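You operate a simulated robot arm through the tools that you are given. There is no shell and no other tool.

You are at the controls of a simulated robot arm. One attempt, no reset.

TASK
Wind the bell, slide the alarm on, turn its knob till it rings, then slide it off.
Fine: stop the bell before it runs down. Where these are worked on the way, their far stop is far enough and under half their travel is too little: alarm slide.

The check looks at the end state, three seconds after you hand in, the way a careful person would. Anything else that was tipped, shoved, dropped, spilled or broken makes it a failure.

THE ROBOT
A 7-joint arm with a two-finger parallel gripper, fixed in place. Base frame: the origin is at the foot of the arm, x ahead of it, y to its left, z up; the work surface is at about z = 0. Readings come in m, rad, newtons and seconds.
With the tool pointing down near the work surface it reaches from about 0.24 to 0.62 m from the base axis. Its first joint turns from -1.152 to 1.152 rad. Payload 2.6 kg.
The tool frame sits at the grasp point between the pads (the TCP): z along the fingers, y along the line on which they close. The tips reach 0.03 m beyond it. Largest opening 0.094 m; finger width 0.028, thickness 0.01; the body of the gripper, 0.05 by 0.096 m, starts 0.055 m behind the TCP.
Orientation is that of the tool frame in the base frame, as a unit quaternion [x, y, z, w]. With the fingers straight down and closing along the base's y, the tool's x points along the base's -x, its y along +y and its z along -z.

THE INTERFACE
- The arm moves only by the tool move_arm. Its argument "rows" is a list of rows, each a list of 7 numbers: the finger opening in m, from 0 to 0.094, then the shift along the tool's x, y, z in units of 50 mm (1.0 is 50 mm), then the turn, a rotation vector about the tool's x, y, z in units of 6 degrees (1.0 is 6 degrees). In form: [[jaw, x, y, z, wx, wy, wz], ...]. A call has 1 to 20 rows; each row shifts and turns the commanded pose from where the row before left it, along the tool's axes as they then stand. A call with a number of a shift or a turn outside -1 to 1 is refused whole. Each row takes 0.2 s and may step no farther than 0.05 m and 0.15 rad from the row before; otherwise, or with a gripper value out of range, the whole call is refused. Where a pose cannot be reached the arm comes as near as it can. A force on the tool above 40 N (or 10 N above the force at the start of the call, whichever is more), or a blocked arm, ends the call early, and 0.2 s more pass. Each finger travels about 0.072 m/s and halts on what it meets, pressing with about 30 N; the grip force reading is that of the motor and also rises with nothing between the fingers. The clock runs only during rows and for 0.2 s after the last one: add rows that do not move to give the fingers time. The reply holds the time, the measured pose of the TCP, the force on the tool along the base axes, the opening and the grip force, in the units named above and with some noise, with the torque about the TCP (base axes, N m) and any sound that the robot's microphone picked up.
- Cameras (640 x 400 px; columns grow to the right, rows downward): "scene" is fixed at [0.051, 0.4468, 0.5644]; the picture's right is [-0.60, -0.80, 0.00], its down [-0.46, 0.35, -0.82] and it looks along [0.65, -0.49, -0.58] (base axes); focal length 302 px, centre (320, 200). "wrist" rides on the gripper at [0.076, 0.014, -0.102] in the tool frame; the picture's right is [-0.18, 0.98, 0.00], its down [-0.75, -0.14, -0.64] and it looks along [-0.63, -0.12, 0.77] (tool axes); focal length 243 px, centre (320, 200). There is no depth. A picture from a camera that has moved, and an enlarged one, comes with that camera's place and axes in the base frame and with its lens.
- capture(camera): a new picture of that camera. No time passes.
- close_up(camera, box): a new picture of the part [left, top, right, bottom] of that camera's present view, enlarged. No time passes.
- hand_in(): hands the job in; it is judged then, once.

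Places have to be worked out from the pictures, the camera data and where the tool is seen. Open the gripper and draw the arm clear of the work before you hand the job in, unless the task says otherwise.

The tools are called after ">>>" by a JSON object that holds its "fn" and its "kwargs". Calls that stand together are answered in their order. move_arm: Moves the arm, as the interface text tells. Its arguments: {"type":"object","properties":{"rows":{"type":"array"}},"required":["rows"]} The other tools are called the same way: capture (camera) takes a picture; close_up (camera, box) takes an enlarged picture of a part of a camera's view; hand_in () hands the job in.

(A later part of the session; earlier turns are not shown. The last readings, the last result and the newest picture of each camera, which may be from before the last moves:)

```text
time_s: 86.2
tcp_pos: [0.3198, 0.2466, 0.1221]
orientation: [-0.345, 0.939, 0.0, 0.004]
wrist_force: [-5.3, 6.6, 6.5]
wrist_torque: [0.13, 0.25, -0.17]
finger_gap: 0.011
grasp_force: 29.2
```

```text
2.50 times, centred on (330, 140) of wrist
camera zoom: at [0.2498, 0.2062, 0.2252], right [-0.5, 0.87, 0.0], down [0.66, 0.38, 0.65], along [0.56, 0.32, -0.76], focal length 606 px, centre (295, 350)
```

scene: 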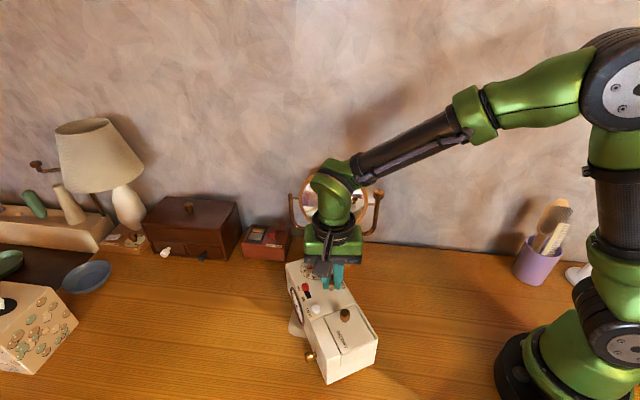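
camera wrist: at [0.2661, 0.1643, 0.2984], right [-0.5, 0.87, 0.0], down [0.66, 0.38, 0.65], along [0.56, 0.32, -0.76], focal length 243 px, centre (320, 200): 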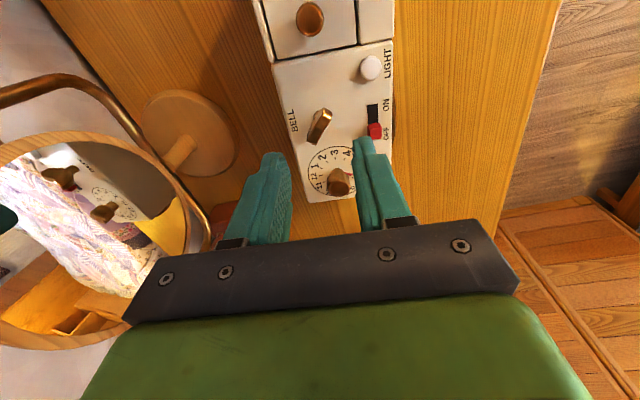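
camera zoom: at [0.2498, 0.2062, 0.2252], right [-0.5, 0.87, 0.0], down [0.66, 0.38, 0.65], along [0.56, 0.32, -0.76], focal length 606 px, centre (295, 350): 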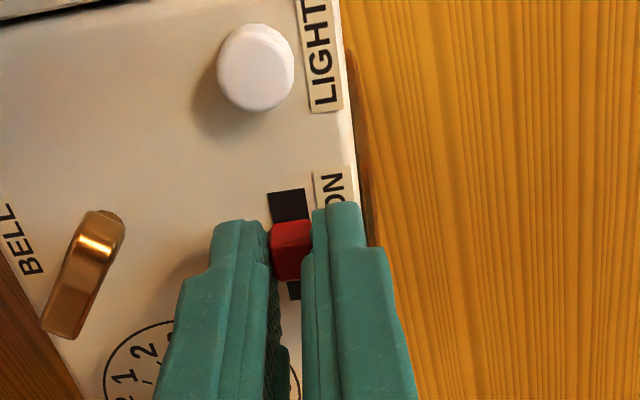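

The slide has moved about 8 mm with almost no force along its direction. I'll relieve the small sideways load and push 4 mm further, watching for the end stop.

>>> {"fn": "move_arm", "kwargs": {"rows": [[0.005, 0.03, 0.006, 0, 0, 0, 0], [0.005, 0.03, 0, 0, 0, 0, 0], [0.005, 0.02, 0, 0, 0, 0, 0], [0.005, 0, 0, 0, 0, 0, 0]]}}

>>> {"fn": "close_up", "kwargs": {"camera": "wrist", "box": [240, 60, 420, 220]}}

>>> {"fn": "close_up", "kwargs": {"camera": "scene", "box": [260, 240, 410, 360]}}

```text
time_s: 87.2
tcp_pos: [0.3175, 0.2432, 0.1214]
orientation: [-0.346, 0.938, 0.0, 0.004]
wrist_force: [-5.6, 10.3, 11.3]
wrist_torque: [0.29, 0.13, -0.14]
finger_gap: 0.0108
grasp_force: 30.0
```

```text
2.50 times, centred on (330, 140) of wrist
camera zoom: at [0.2476, 0.204, 0.2248], right [-0.5, 0.87, 0.0], down [0.66, 0.38, 0.65], along [0.56, 0.32, -0.76], focal length 606 px, centre (295, 350)
```

zoom: 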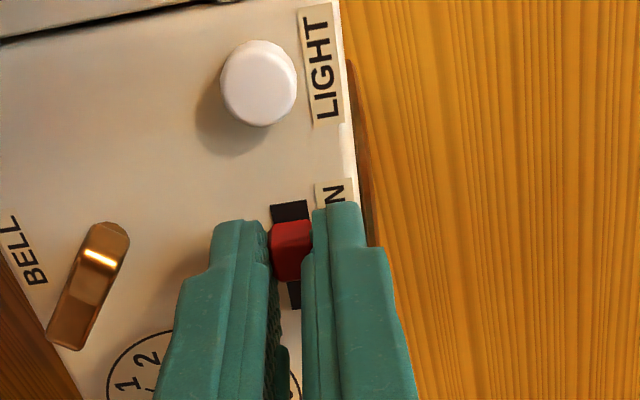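

```text
3.33 times, centred on (335, 300) of scene
camera zoom: at [0.051, 0.4467, 0.5644], right [-0.6, -0.8, 0.0], down [-0.46, 0.35, -0.82], along [0.65, -0.49, -0.58], focal length 1006 px, centre (270, -133)
```

zoom: 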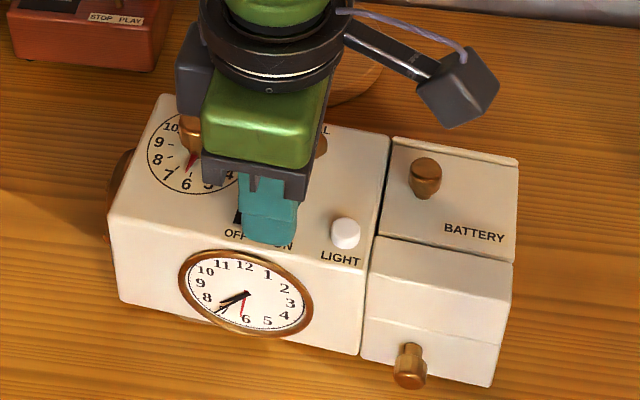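

About 5 mm of slot is still visible beyond the slide. The off-axis force is roughly 11 N, so I'll relieve it and push another 2 mm.

>>> {"fn": "move_arm", "kwargs": {"rows": [[0.005, 0, 0.01, -0.008, 0, 0, 0], [0.005, 0.02, 0, 0, 0, 0, 0], [0.005, 0.02, 0, 0, 0, 0, 0], [0.005, 0, 0, 0, 0, 0, 0]]}}

>>> {"fn": "close_up", "kwargs": {"camera": "wrist", "box": [240, 60, 420, 220]}}

>>> {"fn": "close_up", "kwargs": {"camera": "scene", "box": [260, 240, 410, 360]}}

```text
time_s: 88.2
tcp_pos: [0.3153, 0.24, 0.121]
orientation: [-0.344, 0.939, -0.002, 0.003]
wrist_force: [5.0, 0.5, -0.7]
wrist_torque: [0.31, -0.42, 0.02]
finger_gap: 0.0111
grasp_force: 30.0
```

```text
2.50 times, centred on (330, 140) of wrist
camera zoom: at [0.2458, 0.2018, 0.225], right [-0.5, 0.87, 0.0], down [0.66, 0.38, 0.65], along [0.56, 0.32, -0.76], focal length 606 px, centre (295, 350)
```

zoom: 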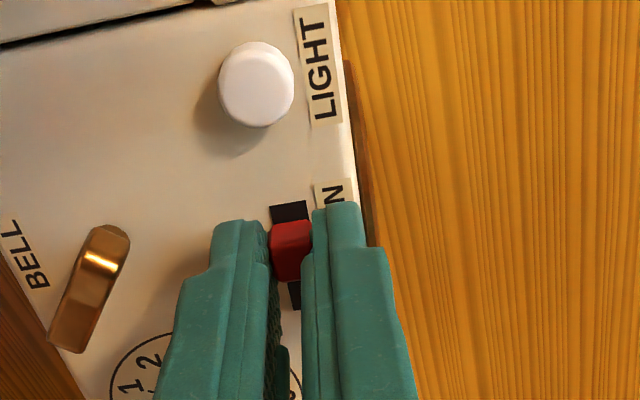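

```text
3.33 times, centred on (335, 300) of scene
camera zoom: at [0.051, 0.4468, 0.5644], right [-0.6, -0.8, 0.0], down [-0.46, 0.35, -0.82], along [0.65, -0.49, -0.58], focal length 1006 px, centre (270, -133)
```

zoom: 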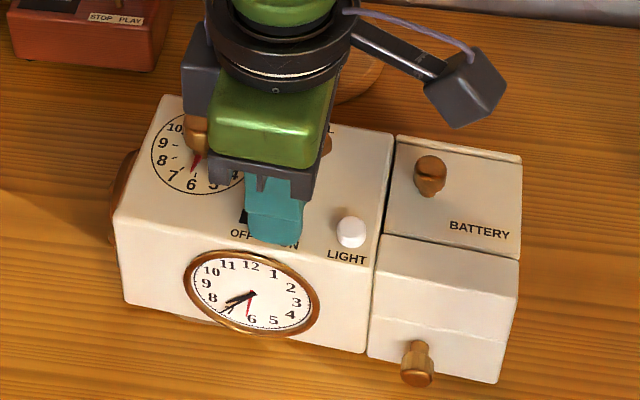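

The gap at the ON end no longer shrinks and the clock crept about 2–3 mm, so the slide is at its ON stop. I'll release it, rise, and look.

>>> {"fn": "move_arm", "kwargs": {"rows": [[0.02, 0, 0, 0, 0, 0, 0], [0.034, 0, 0, 0, 0, 0, 0], [0.04, 0, 0, -0.4, 0, 0, 0], [0.04, 0, 0, -0.6, 0, 0, 0], [0.04, 0, 0, -0.6, 0, 0, 0], [0.04, 0, 0, 0, 0, 0, 0]]}}

>>> {"fn": "close_up", "kwargs": {"camera": "wrist", "box": [200, 30, 400, 210]}}

>>> {"fn": "close_up", "kwargs": {"camera": "scene", "box": [260, 250, 390, 340]}}

```text
time_s: 89.6
tcp_pos: [0.3112, 0.2429, 0.2002]
orientation: [-0.345, 0.939, -0.001, 0.003]
wrist_force: [-0.3, -0.3, -0.3]
wrist_torque: [0.0, 0.01, 0.01]
finger_gap: 0.04
grasp_force: 0.0
```

```text
2.22 times, centred on (300, 120) of wrist
camera zoom: at [0.2423, 0.2028, 0.3037], right [-0.5, 0.87, 0.0], down [0.66, 0.38, 0.65], along [0.56, 0.32, -0.76], focal length 539 px, centre (364, 378)
```

zoom: 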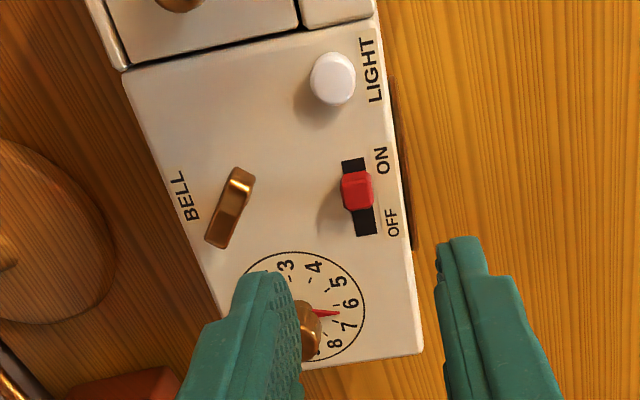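

```text
4.44 times, centred on (325, 295) of scene
camera zoom: at [0.051, 0.4468, 0.5644], right [-0.6, -0.8, 0.0], down [-0.46, 0.35, -0.82], along [0.65, -0.49, -0.58], focal length 1341 px, centre (298, -222)
```

zoom: 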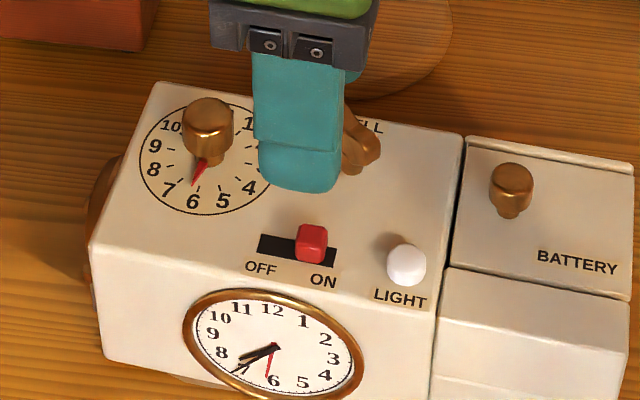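

The slide is clearly at ON. The dial knob in the tool frame should be at about (-54, -40) mm. I'll move over it and pre-rotate 40° counter-clockwise, so that after turning the knob about 40° clockwise to the clock's 7:36 the jaws line up for the slide.

>>> {"fn": "move_arm", "kwargs": {"rows": [[0.045, -0.357, -0.263, 0, 0, 0, 0], [0.045, -0.357, -0.263, 0, 0, 0, 0], [0.045, -0.357, -0.263, 0, 0, 0, 0], [0.045, 0, 0, 0, 0, 0, -1], [0.045, 0, 0, 0, 0, 0, -1], [0.045, 0, 0, 0, 0, 0, -1], [0.045, 0, 0, 0, 0, 0, -1], [0.045, 0, 0, 0, 0, 0, -1], [0.045, 0, 0, 0, 0, 0, -1], [0.045, 0, 0, 0, 0, 0, -0.7], [0.045, 0, 0, 0, 0, 0, 0]]}}

>>> {"fn": "capture", "kwargs": {"camera": "wrist"}}

>>> {"fn": "capture", "kwargs": {"camera": "scene"}}

>>> {"fn": "close_up", "kwargs": {"camera": "scene", "box": [290, 305, 350, 345]}}

```text
time_s: 92.0
tcp_pos: [0.3798, 0.2469, 0.2026]
orientation: [-0.648, 0.761, -0.001, 0.002]
wrist_force: [-0.4, -0.1, -0.2]
wrist_torque: [-0.01, -0.02, -0.03]
finger_gap: 0.0451
grasp_force: 0.0
```

```text
taken
camera wrist: at [0.3515, 0.1727, 0.3057], right [-0.94, 0.34, -0.01], down [0.26, 0.72, 0.64], along [0.22, 0.6, -0.76], focal length 243 px, centre (320, 200)
```

wrist: 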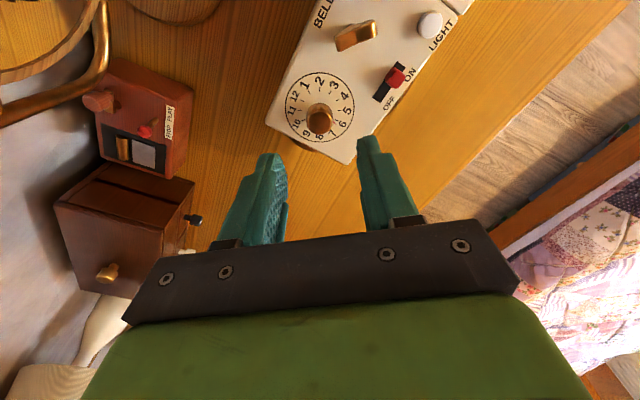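

```text
taken
```

scene: 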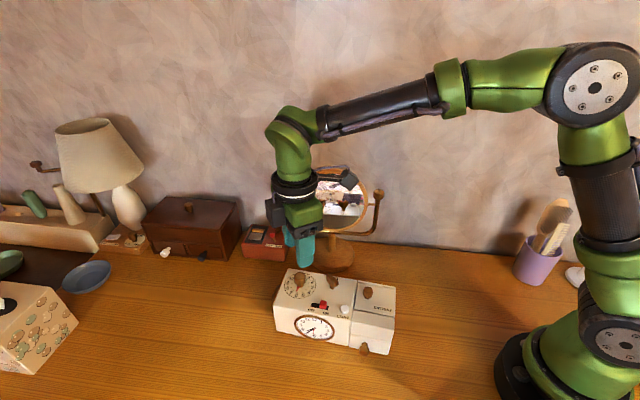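

```text
10.00 times, centred on (320, 325) of scene
camera zoom: at [0.051, 0.4468, 0.5644], right [-0.6, -0.8, 0.0], down [-0.46, 0.35, -0.82], along [0.65, -0.49, -0.58], focal length 3017 px, centre (320, -1050)
```

zoom: 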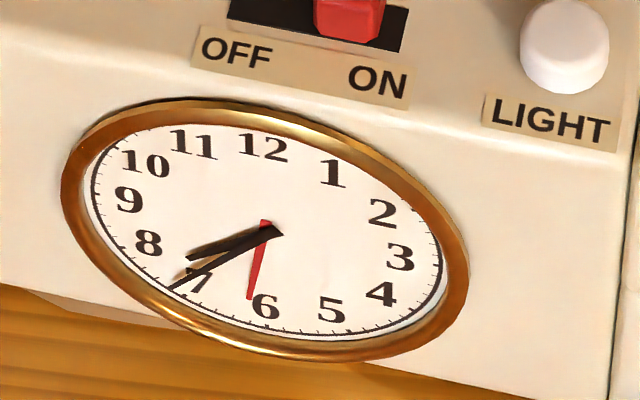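

The face shows about 7:36 with the red alarm hand near 6.3, so the knob needs about +38° clockwise. I'll zoom the wrist view to check knob centring.

>>> {"fn": "close_up", "kwargs": {"camera": "wrist", "box": [260, 60, 400, 160]}}

```text
4.00 times, centred on (330, 110) of wrist
camera zoom: at [0.3515, 0.1727, 0.3057], right [-0.94, 0.34, -0.01], down [0.26, 0.72, 0.64], along [0.22, 0.6, -0.76], focal length 970 px, centre (280, 560)
```

zoom: 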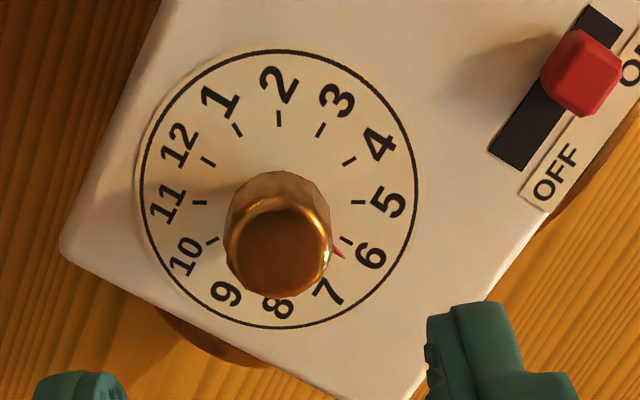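

The knob is centred within about 1 mm. I'll lower so the fingertips sit about 8 mm above the dial, around the wide part of the knob, and close.

>>> {"fn": "move_arm", "kwargs": {"rows": [[0.045, 0, 0, 0.55, 0, 0, 0], [0.045, 0, 0, 0.55, 0, 0, 0], [0.045, 0, 0, 0.41, 0, 0, 0], [0.045, 0, 0, 0, 0, 0, 0]]}}

>>> {"fn": "close_up", "kwargs": {"camera": "wrist", "box": [220, 70, 420, 220]}}

>>> {"fn": "close_up", "kwargs": {"camera": "scene", "box": [260, 250, 370, 330]}}

```text
time_s: 93.0
tcp_pos: [0.3802, 0.2467, 0.1289]
orientation: [-0.647, 0.763, -0.002, 0.002]
wrist_force: [0.0, 0.5, 0.4]
wrist_torque: [-0.03, -0.03, 0.02]
finger_gap: 0.0452
grasp_force: 0.1
```

```text
2.67 times, centred on (320, 145) of wrist
camera zoom: at [0.3524, 0.1725, 0.2322], right [-0.94, 0.34, -0.01], down [0.26, 0.72, 0.64], along [0.22, 0.6, -0.76], focal length 647 px, centre (320, 347)
```

zoom: 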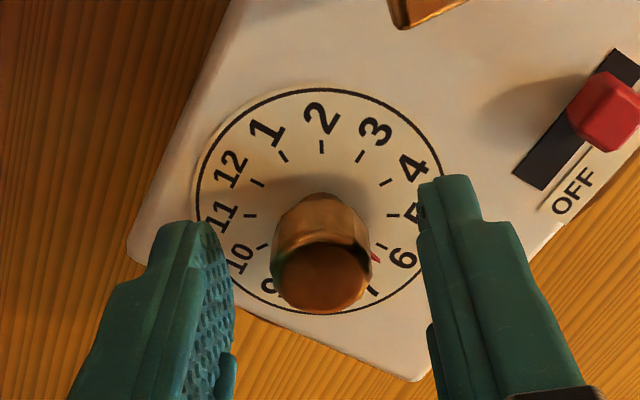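

```text
5.00 times, centred on (315, 290) of scene
camera zoom: at [0.051, 0.4468, 0.5644], right [-0.6, -0.8, 0.0], down [-0.46, 0.35, -0.82], along [0.65, -0.49, -0.58], focal length 1509 px, centre (345, -250)
```

zoom: 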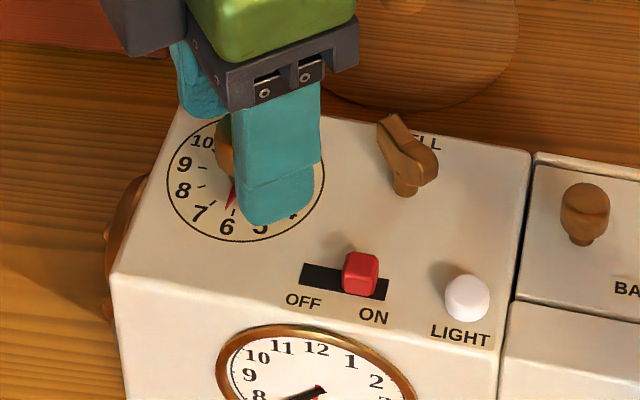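

The knob is between the pads and clear of everything else. I'll close on it.

>>> {"fn": "move_arm", "kwargs": {"rows": [[0.03, 0, 0, 0, 0, 0, 0], [0.022, 0, 0, 0, 0, 0, 0], [0.015, 0, 0, 0, 0, 0, 0], [0.015, 0, 0, 0, 0, 0, 0]]}}

>>> {"fn": "close_up", "kwargs": {"camera": "scene", "box": [260, 240, 410, 360]}}

>>> {"fn": "close_up", "kwargs": {"camera": "wrist", "box": [220, 70, 420, 220]}}

```text
time_s: 94.0
tcp_pos: [0.3808, 0.2468, 0.1297]
orientation: [-0.647, 0.763, -0.001, 0.002]
wrist_force: [-2.1, 0.1, -0.7]
wrist_torque: [0.02, 0.18, 0.01]
finger_gap: 0.0213
grasp_force: 30.0
```

```text
3.33 times, centred on (335, 300) of scene
camera zoom: at [0.051, 0.4468, 0.5644], right [-0.6, -0.8, 0.0], down [-0.46, 0.35, -0.82], along [0.65, -0.49, -0.58], focal length 1006 px, centre (270, -133)
```

zoom: 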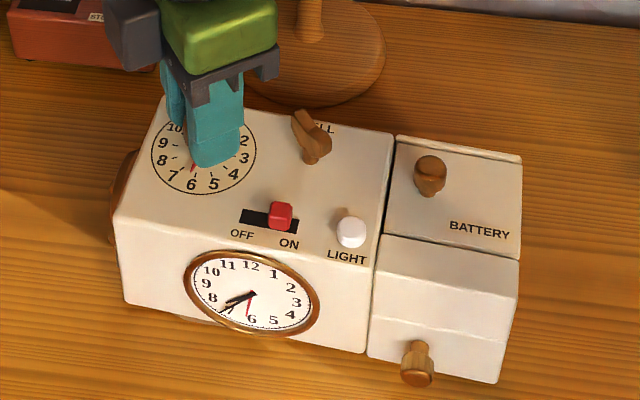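

```text
2.67 times, centred on (320, 145) of wrist
camera zoom: at [0.3523, 0.1726, 0.2326], right [-0.94, 0.34, 0.0], down [0.26, 0.72, 0.64], along [0.22, 0.6, -0.76], focal length 647 px, centre (320, 347)
```

zoom: 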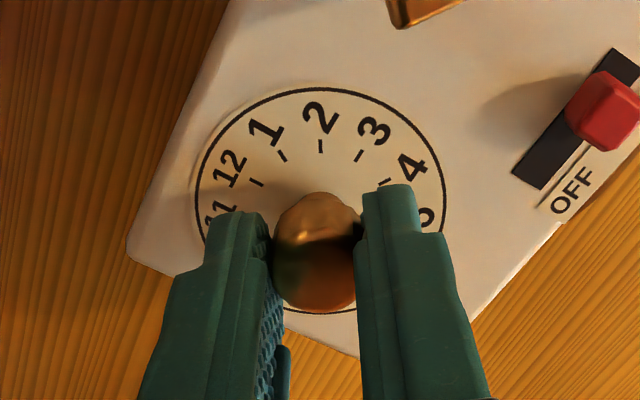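

The knob is held lightly centred (21 mm gap). I'll turn 9° clockwise first, to see that the knob turns and the clock stays put.

>>> {"fn": "move_arm", "kwargs": {"rows": [[0.015, 0, 0, 0, 0, 0, 0.5], [0.015, 0, 0, 0, 0, 0, 0.5], [0.015, 0, 0, 0, 0, 0, 0.5]]}}

>>> {"fn": "close_up", "kwargs": {"camera": "scene", "box": [260, 240, 410, 360]}}

```text
time_s: 94.8
tcp_pos: [0.3804, 0.2471, 0.1282]
orientation: [-0.584, 0.812, -0.001, 0.004]
wrist_force: [-11.8, -6.8, 18.2]
wrist_torque: [-0.1, 0.46, 0.05]
finger_gap: 0.0216
grasp_force: 30.5
```

```text
3.33 times, centred on (335, 300) of scene
camera zoom: at [0.0509, 0.4467, 0.5645], right [-0.6, -0.8, 0.0], down [-0.46, 0.35, -0.82], along [0.65, -0.49, -0.58], focal length 1006 px, centre (270, -133)
```

zoom: 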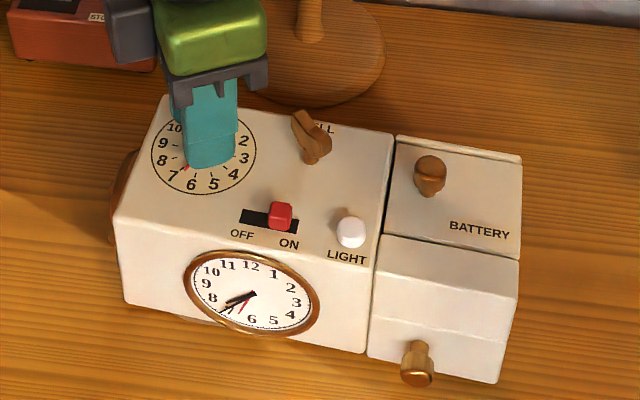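

The knob turns, with the red hand now near 6.6, and the clock is steady. I'll relieve the side load a bit and turn another 12°.

>>> {"fn": "move_arm", "kwargs": {"rows": [[0.015, 0.008, 0.007, -0.008, 0, 0, 0.5], [0.015, 0, 0, 0, 0, 0, 0.5], [0.015, 0, 0, 0, 0, 0, 0.5], [0.015, 0, 0, 0, 0, 0, 0.5]]}}

>>> {"fn": "close_up", "kwargs": {"camera": "scene", "box": [260, 240, 410, 360]}}

```text
time_s: 95.8
tcp_pos: [0.382, 0.2478, 0.1286]
orientation: [-0.496, 0.868, -0.002, 0.004]
wrist_force: [3.2, -4.1, 5.6]
wrist_torque: [0.25, -0.31, 0.01]
finger_gap: 0.0209
grasp_force: 30.1
```

```text
3.33 times, centred on (335, 300) of scene
camera zoom: at [0.051, 0.4468, 0.5644], right [-0.6, -0.8, 0.0], down [-0.46, 0.35, -0.82], along [0.65, -0.49, -0.58], focal length 1006 px, centre (270, -133)
```

zoom: 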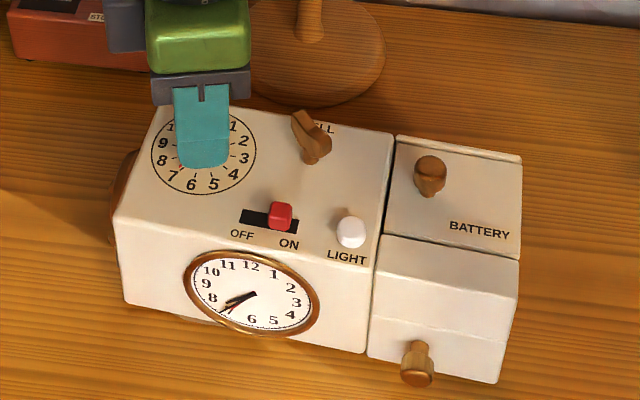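

Turned about 21° so far; the red hand is near 7 and there's no ring yet. I'll continue in smaller steps and listen.

>>> {"fn": "move_arm", "kwargs": {"rows": [[0.015, 0, 0, 0, 0, 0, 0.5], [0.015, 0, 0, 0, 0, 0, 0.5]]}}

>>> {"fn": "close_up", "kwargs": {"camera": "scene", "box": [290, 305, 350, 345]}}

```text
time_s: 96.4
tcp_pos: [0.3809, 0.2473, 0.1294]
orientation: [-0.45, 0.893, -0.002, 0.004]
wrist_force: [6.1, -2.1, 5.9]
wrist_torque: [-0.28, 0.29, -0.01]
finger_gap: 0.0211
grasp_force: 30.3
```

```text
10.00 times, centred on (320, 325) of scene
camera zoom: at [0.051, 0.4468, 0.5644], right [-0.6, -0.8, 0.0], down [-0.46, 0.35, -0.82], along [0.65, -0.49, -0.58], focal length 3017 px, centre (320, -1050)
```

zoom: 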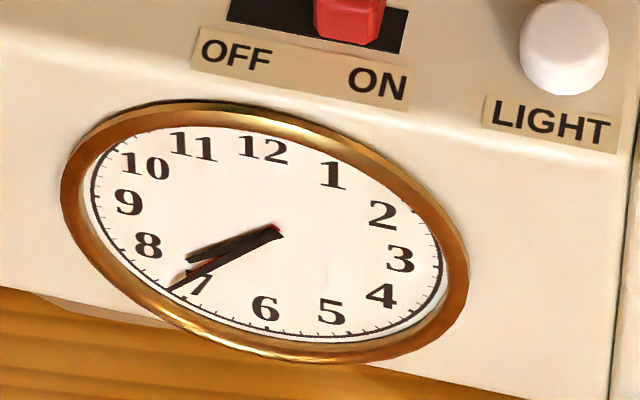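

The red hand is now hidden behind the black hands and still no sound. I'll take another small step.

>>> {"fn": "move_arm", "kwargs": {"rows": [[0.015, 0, 0, 0, 0, 0, 0.5]]}}

```text
time_s: 96.8
tcp_pos: [0.3793, 0.2475, 0.1279]
orientation: [-0.427, 0.904, 0.0, 0.004]
wrist_force: [7.1, 4.2, 3.4]
wrist_torque: [-0.05, 0.07, 0.02]
finger_gap: 0.021
grasp_force: 30.0
```

No sound yet at about 30° of turn. Next small step.

>>> {"fn": "move_arm", "kwargs": {"rows": [[0.015, 0, 0, 0, 0, 0, 0.5]]}}

```text
time_s: 97.2
tcp_pos: [0.3799, 0.2481, 0.1281]
orientation: [-0.404, 0.915, 0.001, 0.004]
wrist_force: [3.8, 6.5, 3.8]
wrist_torque: [0.28, -0.11, 0.04]
finger_gap: 0.0211
grasp_force: 30.1
```

Still silent at about 33°. Next small step.

>>> {"fn": "move_arm", "kwargs": {"rows": [[0.015, 0, 0, 0, 0, 0, 0.5]]}}

```text
time_s: 97.6
tcp_pos: [0.379, 0.2476, 0.1293]
orientation: [-0.38, 0.925, 0.0, 0.004]
wrist_force: [0.3, 8.2, 9.2]
wrist_torque: [0.22, 0.05, 0.01]
finger_gap: 0.0211
grasp_force: 30.5
```

Still silent at about 36°. Another 3° step, plus a look at the face.

>>> {"fn": "move_arm", "kwargs": {"rows": [[0.015, 0, 0, 0, 0, 0, 0.5]]}}

>>> {"fn": "close_up", "kwargs": {"camera": "scene", "box": [290, 305, 350, 345]}}

```text
time_s: 98.0
tcp_pos: [0.3801, 0.2482, 0.1272]
orientation: [-0.354, 0.935, 0.0, 0.003]
wrist_force: [-6.0, 7.7, 12.0]
wrist_torque: [0.73, -0.3, 0.0]
finger_gap: 0.0212
grasp_force: 29.9
```

```text
10.00 times, centred on (320, 325) of scene
camera zoom: at [0.0509, 0.4467, 0.5645], right [-0.6, -0.8, 0.0], down [-0.46, 0.35, -0.82], along [0.65, -0.49, -0.58], focal length 3017 px, centre (320, -1050)
```

zoom: 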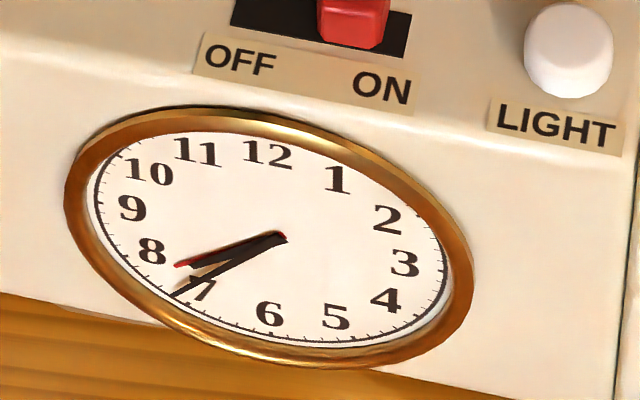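

The red hand now lies right over the hour hand, but there's still no sound. I'll relieve the sideways load and go a little further.

>>> {"fn": "move_arm", "kwargs": {"rows": [[0.015, 0, 0.008, -0.004, 0, 0, 0.5]]}}

>>> {"fn": "close_up", "kwargs": {"camera": "scene", "box": [290, 305, 350, 345]}}

```text
time_s: 98.4
tcp_pos: [0.3808, 0.2461, 0.1282]
orientation: [-0.33, 0.944, -0.001, 0.005]
wrist_force: [5.1, 7.9, 7.8]
wrist_torque: [-0.01, 0.41, -0.02]
finger_gap: 0.021
grasp_force: 29.3
```

```text
10.00 times, centred on (320, 325) of scene
camera zoom: at [0.051, 0.4468, 0.5644], right [-0.6, -0.8, 0.0], down [-0.46, 0.35, -0.82], along [0.65, -0.49, -0.58], focal length 3017 px, centre (320, -1050)
```

zoom: 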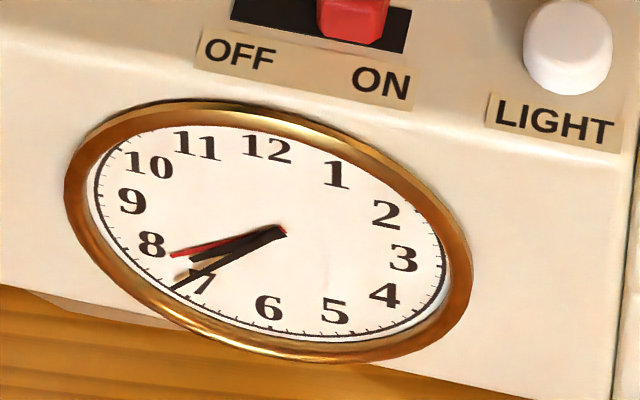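

The red hand is now just past the hour hand and still silent. The trip point may be a little further on, so I'll keep turning clockwise in small steps.

>>> {"fn": "move_arm", "kwargs": {"rows": [[0.015, 0, 0, 0, 0, 0, 0.5], [0.015, 0, 0, 0, 0, 0, 0]]}}

```text
time_s: 99.0
tcp_pos: [0.3807, 0.2469, 0.1277]
orientation: [-0.304, 0.953, -0.001, 0.004]
wrist_force: [7.7, 5.4, 3.6]
wrist_torque: [0.31, -0.25, -0.02]
finger_gap: 0.0213
grasp_force: 29.7
```

Still silent at about 45° of turn. I'll go on with another 6° in two steps.

>>> {"fn": "move_arm", "kwargs": {"rows": [[0.015, 0, 0, 0, 0, 0, 0.5], [0.015, 0, 0, 0, 0, 0, 0.5]]}}

>>> {"fn": "close_up", "kwargs": {"camera": "scene", "box": [260, 240, 410, 360]}}

>>> {"fn": "close_up", "kwargs": {"camera": "wrist", "box": [200, 60, 440, 240]}}

```text
time_s: 99.6
tcp_pos: [0.3802, 0.2474, 0.1279]
orientation: [-0.255, 0.967, -0.001, 0.003]
wrist_force: [4.9, -1.5, 8.7]
wrist_torque: [0.27, -0.61, -0.01]
finger_gap: 0.0215
grasp_force: 30.3
```

```text
3.33 times, centred on (335, 300) of scene
camera zoom: at [0.051, 0.4467, 0.5644], right [-0.6, -0.8, 0.0], down [-0.46, 0.35, -0.82], along [0.65, -0.49, -0.58], focal length 1006 px, centre (270, -133)
```

zoom: 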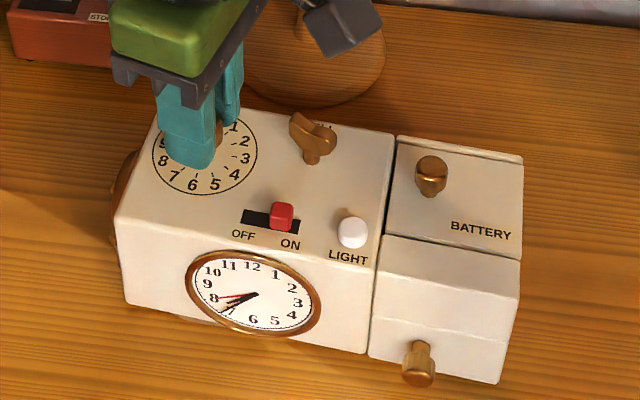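

```text
2.22 times, centred on (320, 150) of wrist
camera zoom: at [0.3049, 0.2204, 0.2312], right [-0.32, 0.95, 0.0], down [0.72, 0.25, 0.65], along [0.61, 0.21, -0.76], focal length 539 px, centre (320, 311)
```

zoom: 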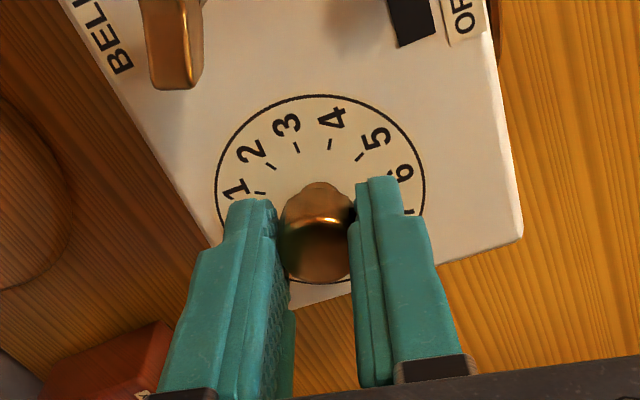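

The bell key looks different from before, so it may be unwinding, which would mean the bell is running. I'll look at it closely right now; no time passes for pictures.

>>> {"fn": "close_up", "kwargs": {"camera": "scene", "box": [310, 260, 370, 300]}}

>>> {"fn": "close_up", "kwargs": {"camera": "scene", "box": [290, 305, 350, 345]}}

>>> {"fn": "capture", "kwargs": {"camera": "wrist"}}

```text
10.00 times, centred on (340, 280) of scene
camera zoom: at [0.051, 0.4467, 0.5644], right [-0.6, -0.8, 0.0], down [-0.46, 0.35, -0.82], along [0.65, -0.49, -0.58], focal length 3017 px, centre (120, -600)
```

zoom: 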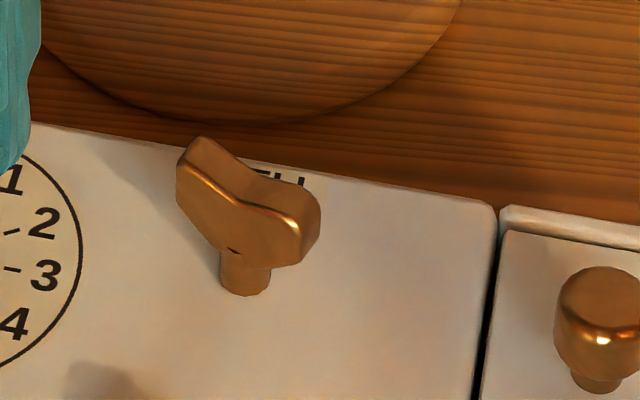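

```text
10.00 times, centred on (320, 325) of scene
camera zoom: at [0.051, 0.4467, 0.5644], right [-0.6, -0.8, 0.0], down [-0.46, 0.35, -0.82], along [0.65, -0.49, -0.58], focal length 3017 px, centre (320, -1050)
```

zoom: 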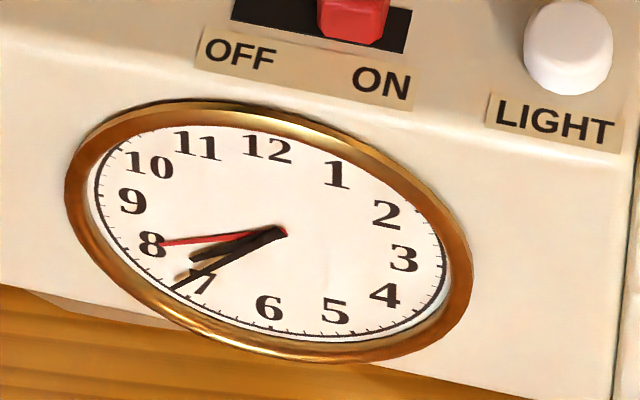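

```text
taken
camera wrist: at [0.3049, 0.2204, 0.2312], right [-0.32, 0.95, 0.0], down [0.72, 0.25, 0.65], along [0.61, 0.21, -0.76], focal length 243 px, centre (320, 200)
```

wrist: 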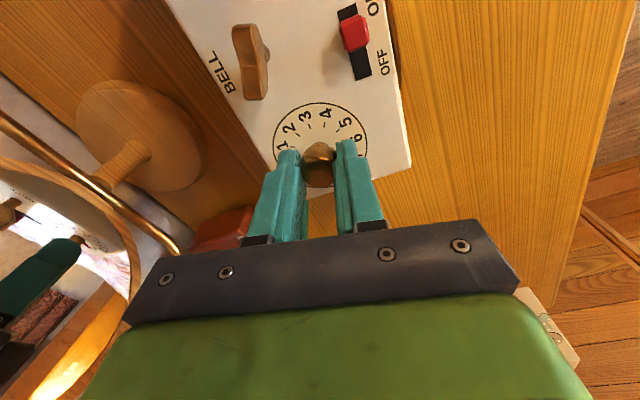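

The key has turned back about 20°, so the spring is being released. I'll do one short idle row to see whether it's still moving or a sound is reported.

>>> {"fn": "move_arm", "kwargs": {"rows": [[0.015, 0, 0, 0, 0, 0, 0]]}}

>>> {"fn": "close_up", "kwargs": {"camera": "scene", "box": [310, 260, 370, 300]}}

```text
time_s: 100.0
tcp_pos: [0.3801, 0.2463, 0.1281]
orientation: [-0.254, 0.967, -0.001, 0.003]
wrist_force: [5.4, -3.5, 11.3]
wrist_torque: [0.1, -0.33, 0.0]
finger_gap: 0.0213
grasp_force: 29.7
```

```text
10.00 times, centred on (340, 280) of scene
camera zoom: at [0.051, 0.4467, 0.5644], right [-0.6, -0.8, 0.0], down [-0.46, 0.35, -0.82], along [0.65, -0.49, -0.58], focal length 3017 px, centre (120, -600)
```

zoom: 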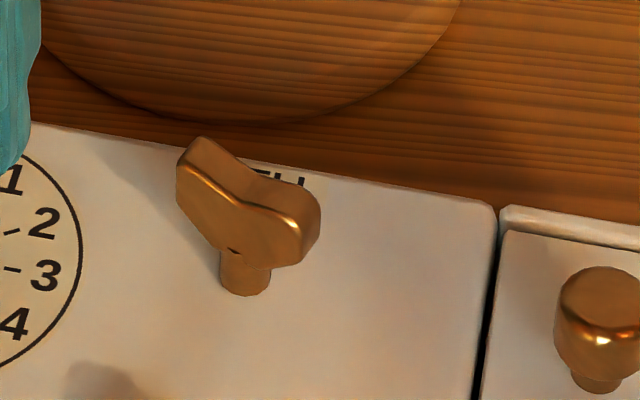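

The key isn't moving now, so it seems the bell ran only while the red hand was near the hour hand, and I turned past it. I'll turn back 6° and look at the key and the reply again.

>>> {"fn": "move_arm", "kwargs": {"rows": [[0.015, 0, 0, 0, 0, 0, -0.5], [0.015, 0, 0, 0, 0, 0, -0.5]]}}

>>> {"fn": "close_up", "kwargs": {"camera": "scene", "box": [310, 260, 370, 300]}}

>>> {"fn": "close_up", "kwargs": {"camera": "scene", "box": [290, 305, 350, 345]}}

```text
time_s: 100.6
tcp_pos: [0.3805, 0.2473, 0.1282]
orientation: [-0.306, 0.952, 0.0, 0.003]
wrist_force: [7.9, -4.0, 5.7]
wrist_torque: [0.13, -0.72, -0.03]
finger_gap: 0.0209
grasp_force: 29.8
```

```text
10.00 times, centred on (340, 280) of scene
camera zoom: at [0.051, 0.4468, 0.5644], right [-0.6, -0.8, 0.0], down [-0.46, 0.35, -0.82], along [0.65, -0.49, -0.58], focal length 3017 px, centre (120, -600)
```

zoom: 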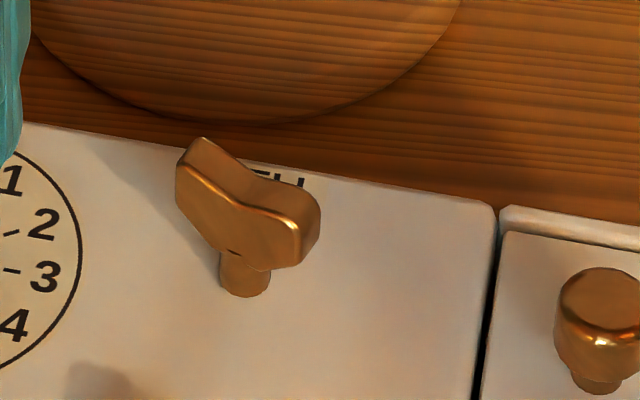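

```text
10.00 times, centred on (320, 325) of scene
camera zoom: at [0.051, 0.4468, 0.5644], right [-0.6, -0.8, 0.0], down [-0.46, 0.35, -0.82], along [0.65, -0.49, -0.58], focal length 3017 px, centre (320, -1050)
```

zoom: 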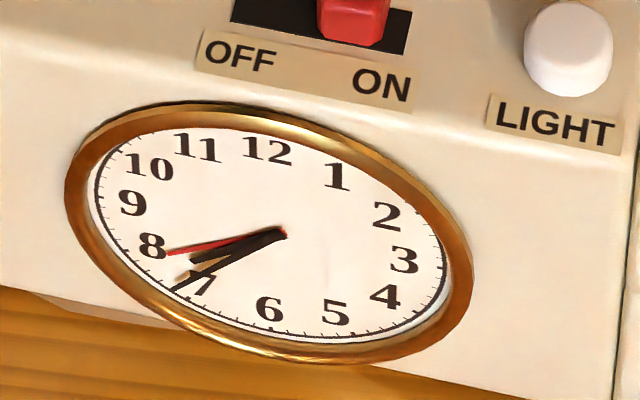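

The red hand is still a bit past the hour hand and the key has hardly moved. I'll turn back another 3° and watch.

>>> {"fn": "move_arm", "kwargs": {"rows": [[0.015, 0, 0, 0, 0, 0, -0.5]]}}

>>> {"fn": "close_up", "kwargs": {"camera": "scene", "box": [310, 260, 370, 300]}}

>>> {"fn": "close_up", "kwargs": {"camera": "scene", "box": [290, 305, 350, 345]}}

```text
time_s: 101.0
tcp_pos: [0.3775, 0.2486, 0.1276]
orientation: [-0.331, 0.944, 0.0, 0.002]
wrist_force: [2.8, 5.9, 0.2]
wrist_torque: [0.22, -0.24, -0.01]
finger_gap: 0.0208
grasp_force: 30.1
```

```text
10.00 times, centred on (340, 280) of scene
camera zoom: at [0.051, 0.4468, 0.5644], right [-0.6, -0.8, 0.0], down [-0.46, 0.35, -0.82], along [0.65, -0.49, -0.58], focal length 3017 px, centre (120, -600)
```

zoom: 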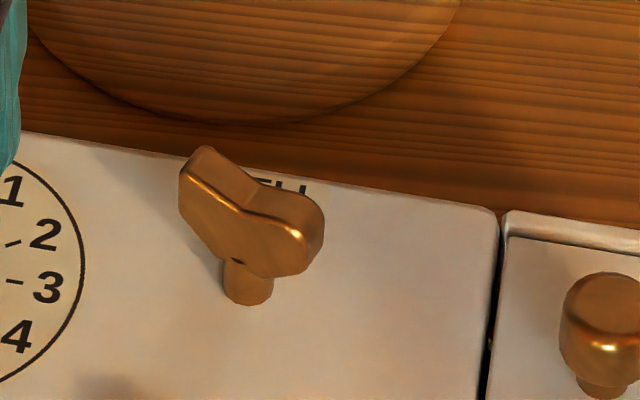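

```text
10.00 times, centred on (320, 325) of scene
camera zoom: at [0.051, 0.4468, 0.5644], right [-0.6, -0.8, 0.0], down [-0.46, 0.35, -0.82], along [0.65, -0.49, -0.58], focal length 3017 px, centre (320, -1050)
```

zoom: 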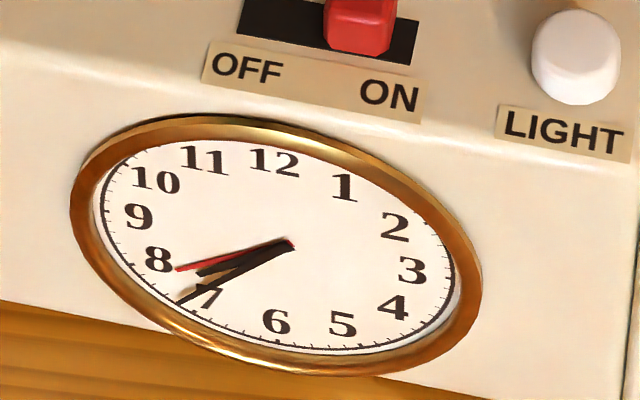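

The key is unchanged and the clock nudged by about 1–2 mm. I'll step back another 3°, to where the red hand lay on the hour hand, and watch the key.

>>> {"fn": "move_arm", "kwargs": {"rows": [[0.015, 0, 0, 0, 0, 0, -0.5], [0.015, 0, 0, 0, 0, 0, 0]]}}

>>> {"fn": "close_up", "kwargs": {"camera": "scene", "box": [310, 260, 370, 300]}}

>>> {"fn": "close_up", "kwargs": {"camera": "scene", "box": [290, 305, 350, 345]}}

```text
time_s: 101.6
tcp_pos: [0.3787, 0.2461, 0.1279]
orientation: [-0.356, 0.935, -0.001, 0.002]
wrist_force: [-1.7, 1.4, 1.0]
wrist_torque: [-0.05, 0.21, 0.0]
finger_gap: 0.021
grasp_force: 30.2
```

```text
10.00 times, centred on (340, 280) of scene
camera zoom: at [0.051, 0.4468, 0.5644], right [-0.6, -0.8, 0.0], down [-0.46, 0.35, -0.82], along [0.65, -0.49, -0.58], focal length 3017 px, centre (120, -600)
```

zoom: 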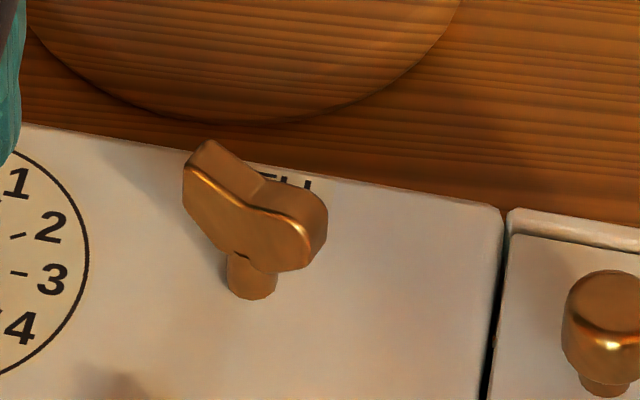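

```text
10.00 times, centred on (320, 325) of scene
camera zoom: at [0.051, 0.4468, 0.5644], right [-0.6, -0.8, 0.0], down [-0.46, 0.35, -0.82], along [0.65, -0.49, -0.58], focal length 3017 px, centre (320, -1050)
```

zoom: 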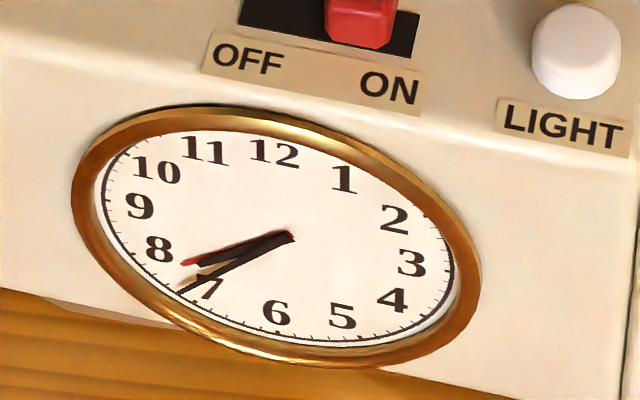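

The red hand sits right on the hour hand again, but the key isn't moving and no sound is reported. I'll back up another 6° and then come forward slowly, checking the key at every step.

>>> {"fn": "move_arm", "kwargs": {"rows": [[0.015, 0, 0, 0, 0, 0, -0.5]]}}

>>> {"fn": "close_up", "kwargs": {"camera": "scene", "box": [280, 260, 370, 330]}}

>>> {"fn": "move_arm", "kwargs": {"rows": [[0.015, 0, 0, 0, 0, 0, -0.5]]}}

>>> {"fn": "close_up", "kwargs": {"camera": "scene", "box": [280, 260, 370, 330]}}

```text
time_s: 102.0
tcp_pos: [0.3797, 0.247, 0.1279]
orientation: [-0.379, 0.925, -0.001, 0.001]
wrist_force: [-5.3, -5.1, 3.4]
wrist_torque: [-0.33, 0.49, 0.02]
finger_gap: 0.0212
grasp_force: 30.0
```

```text
5.71 times, centred on (325, 295) of scene
camera zoom: at [0.051, 0.4468, 0.5644], right [-0.6, -0.8, 0.0], down [-0.46, 0.35, -0.82], along [0.65, -0.49, -0.58], focal length 1724 px, centre (291, -343)
```

zoom: 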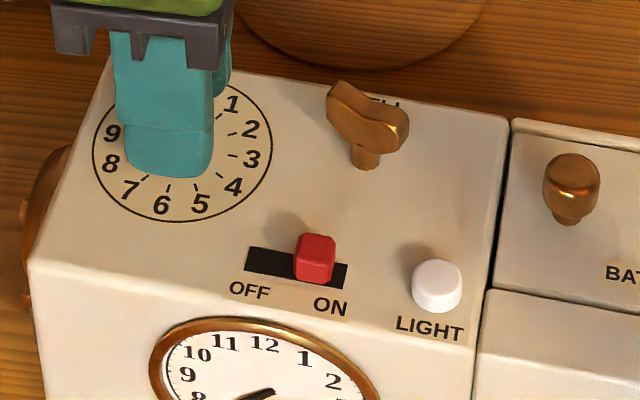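

```text
time_s: 102.4
tcp_pos: [0.3795, 0.2468, 0.1288]
orientation: [-0.404, 0.915, -0.001, 0.002]
wrist_force: [-3.1, -5.1, 0.4]
wrist_torque: [-0.57, 0.68, -0.04]
finger_gap: 0.0211
grasp_force: 30.1
```

```text
5.71 times, centred on (325, 295) of scene
camera zoom: at [0.051, 0.4468, 0.5644], right [-0.6, -0.8, 0.0], down [-0.46, 0.35, -0.82], along [0.65, -0.49, -0.58], focal length 1724 px, centre (291, -343)
```

zoom: 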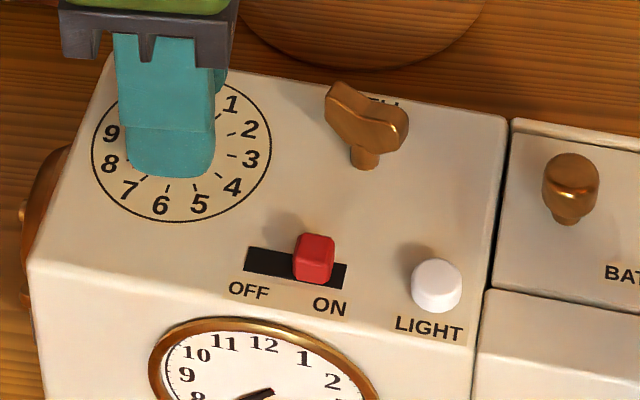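

Between those two pictures the key moved slightly, so the bell may be running right around here. I'll idle one row and compare.

>>> {"fn": "move_arm", "kwargs": {"rows": [[0.015, 0, 0, 0, 0, 0, 0]]}}

>>> {"fn": "close_up", "kwargs": {"camera": "scene", "box": [280, 260, 370, 330]}}

>>> {"fn": "close_up", "kwargs": {"camera": "scene", "box": [290, 305, 350, 345]}}

```text
time_s: 102.8
tcp_pos: [0.3798, 0.2467, 0.128]
orientation: [-0.404, 0.915, -0.001, 0.003]
wrist_force: [-2.1, -2.2, -0.2]
wrist_torque: [-0.18, 0.29, 0.01]
finger_gap: 0.0212
grasp_force: 29.6
```

```text
5.71 times, centred on (325, 295) of scene
camera zoom: at [0.051, 0.4468, 0.5644], right [-0.6, -0.8, 0.0], down [-0.46, 0.35, -0.82], along [0.65, -0.49, -0.58], focal length 1724 px, centre (291, -343)
```

zoom: 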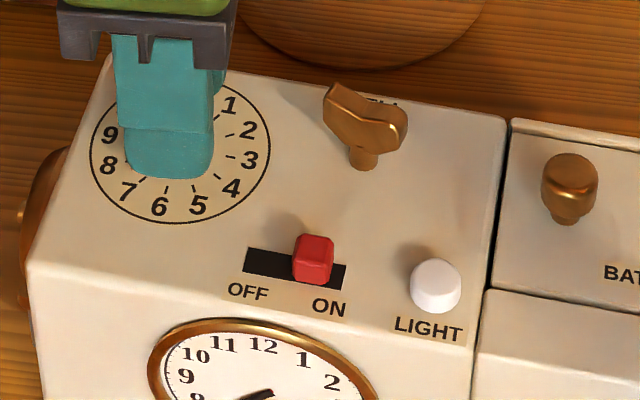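

```text
10.00 times, centred on (320, 325) of scene
camera zoom: at [0.051, 0.4468, 0.5644], right [-0.6, -0.8, 0.0], down [-0.46, 0.35, -0.82], along [0.65, -0.49, -0.58], focal length 3017 px, centre (320, -1050)
```

zoom: 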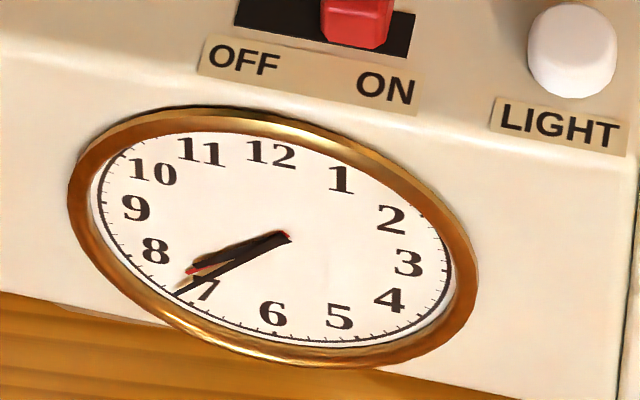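

The key keeps unwinding steadily while the knob sits here, just before the hour hand, so the bell is running even though no sound line appears. I'll idle two more rows to confirm, then go to the slide.

>>> {"fn": "move_arm", "kwargs": {"rows": [[0.015, 0, 0, 0, 0, 0, 0], [0.015, 0, 0, 0, 0, 0, 0]]}}

>>> {"fn": "close_up", "kwargs": {"camera": "scene", "box": [280, 260, 370, 330]}}

>>> {"fn": "close_up", "kwargs": {"camera": "wrist", "box": [200, 0, 440, 200]}}

```text
time_s: 103.4
tcp_pos: [0.3803, 0.2478, 0.128]
orientation: [-0.403, 0.915, -0.001, 0.003]
wrist_force: [-0.8, 0.4, -0.6]
wrist_torque: [0.19, -0.12, 0.0]
finger_gap: 0.0209
grasp_force: 30.3
```

```text
5.71 times, centred on (325, 295) of scene
camera zoom: at [0.051, 0.4468, 0.5644], right [-0.6, -0.8, 0.0], down [-0.46, 0.35, -0.82], along [0.65, -0.49, -0.58], focal length 1724 px, centre (291, -343)
```

zoom: 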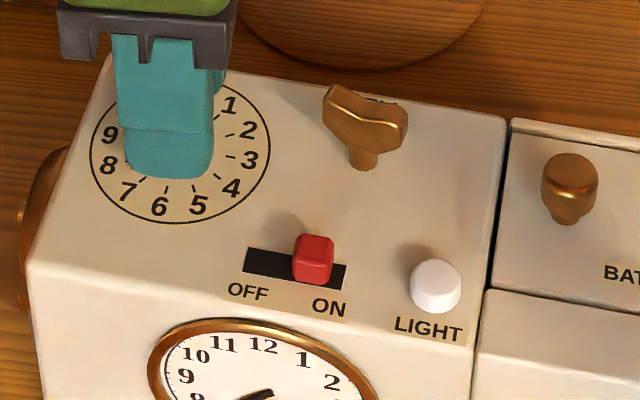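

```text
2.00 times, centred on (320, 100) of wrist
camera zoom: at [0.3152, 0.1996, 0.2313], right [-0.6, 0.8, 0.0], down [0.61, 0.46, 0.65], along [0.52, 0.39, -0.76], focal length 485 px, centre (320, 400)
```

zoom: 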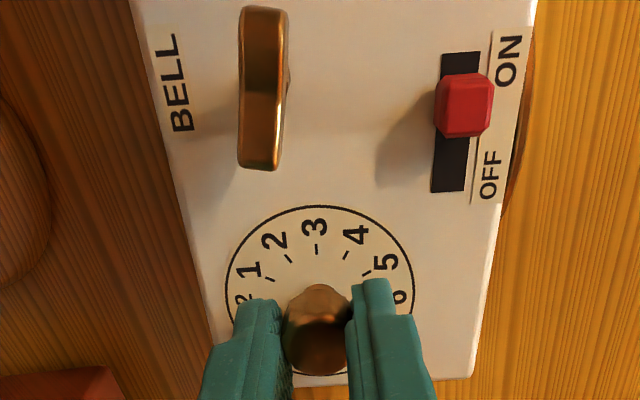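

Hard to tell whether the key moved in that interval. I'll take a finer close-up of the key now, and another after a short idle.

>>> {"fn": "close_up", "kwargs": {"camera": "scene", "box": [315, 262, 360, 292]}}

>>> {"fn": "move_arm", "kwargs": {"rows": [[0.015, 0, 0, 0, 0, 0, 0], [0.015, 0, 0, 0, 0, 0, 0]]}}

>>> {"fn": "close_up", "kwargs": {"camera": "scene", "box": [315, 262, 360, 292]}}

```text
13.33 times, centred on (338, 277) of scene
camera zoom: at [0.051, 0.4468, 0.5644], right [-0.6, -0.8, 0.0], down [-0.46, 0.35, -0.82], along [0.65, -0.49, -0.58], focal length 4023 px, centre (87, -827)
```

zoom: 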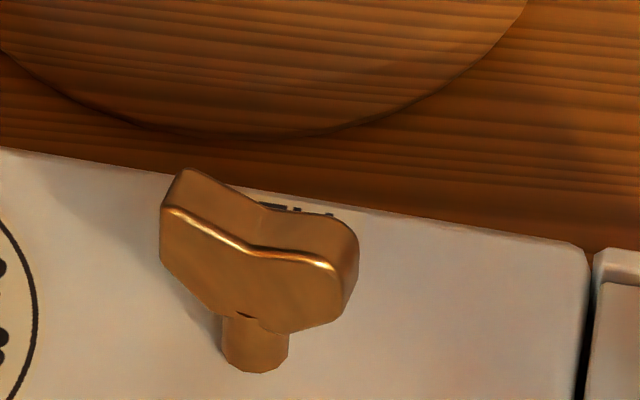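

```text
time_s: 104.0
tcp_pos: [0.3796, 0.2475, 0.1291]
orientation: [-0.403, 0.915, 0.0, 0.003]
wrist_force: [0.0, -0.7, -0.1]
wrist_torque: [0.24, -0.36, 0.0]
finger_gap: 0.021
grasp_force: 29.8
```

```text
13.33 times, centred on (338, 277) of scene
camera zoom: at [0.051, 0.4468, 0.5644], right [-0.6, -0.8, 0.0], down [-0.46, 0.35, -0.82], along [0.65, -0.49, -0.58], focal length 4023 px, centre (87, -827)
```

zoom: 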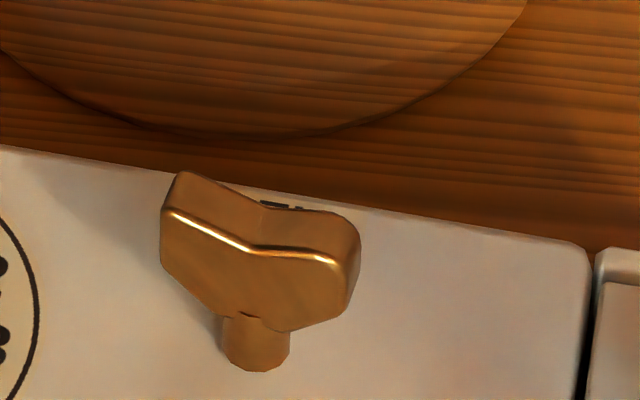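

The key is definitely unwinding slowly here (it kept still between 99.6 and 101.6 s), so the bell mechanism trips in this region. Since no sound line has shown, I'll nudge 3° back towards the middle of the region and check again.

>>> {"fn": "move_arm", "kwargs": {"rows": [[0.015, 0, 0, 0, 0, 0, -0.5], [0.015, 0, 0, 0, 0, 0, 0]]}}

>>> {"fn": "close_up", "kwargs": {"camera": "scene", "box": [315, 262, 360, 292]}}

>>> {"fn": "close_up", "kwargs": {"camera": "scene", "box": [290, 305, 350, 345]}}

```text
time_s: 104.6
tcp_pos: [0.3787, 0.247, 0.1289]
orientation: [-0.428, 0.904, -0.001, 0.004]
wrist_force: [0.2, 0.4, -0.7]
wrist_torque: [0.27, -0.38, -0.02]
finger_gap: 0.0214
grasp_force: 30.3
```

```text
13.33 times, centred on (338, 277) of scene
camera zoom: at [0.051, 0.4468, 0.5644], right [-0.6, -0.8, 0.0], down [-0.46, 0.35, -0.82], along [0.65, -0.49, -0.58], focal length 4023 px, centre (87, -827)
```

zoom: 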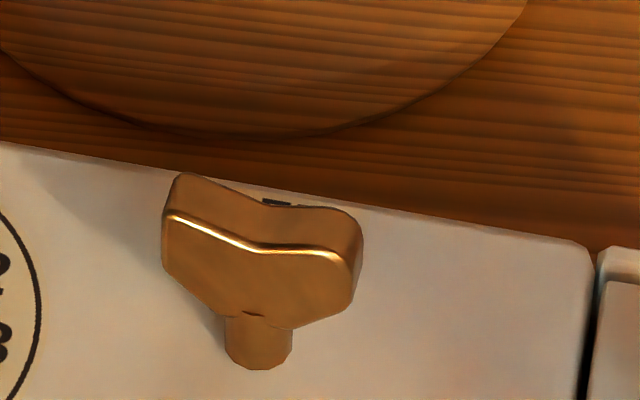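

```text
10.00 times, centred on (320, 325) of scene
camera zoom: at [0.051, 0.4468, 0.5644], right [-0.6, -0.8, 0.0], down [-0.46, 0.35, -0.82], along [0.65, -0.49, -0.58], focal length 3017 px, centre (320, -1050)
```

zoom: 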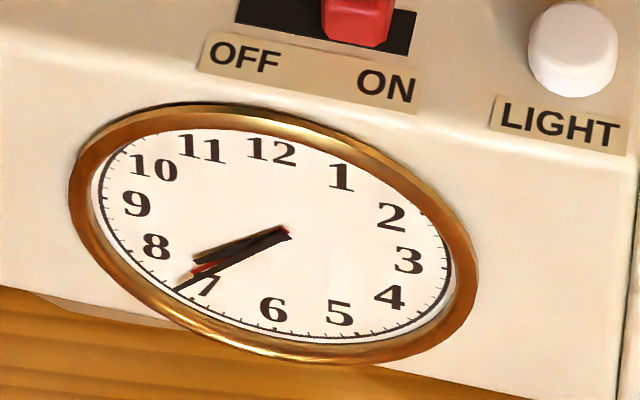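

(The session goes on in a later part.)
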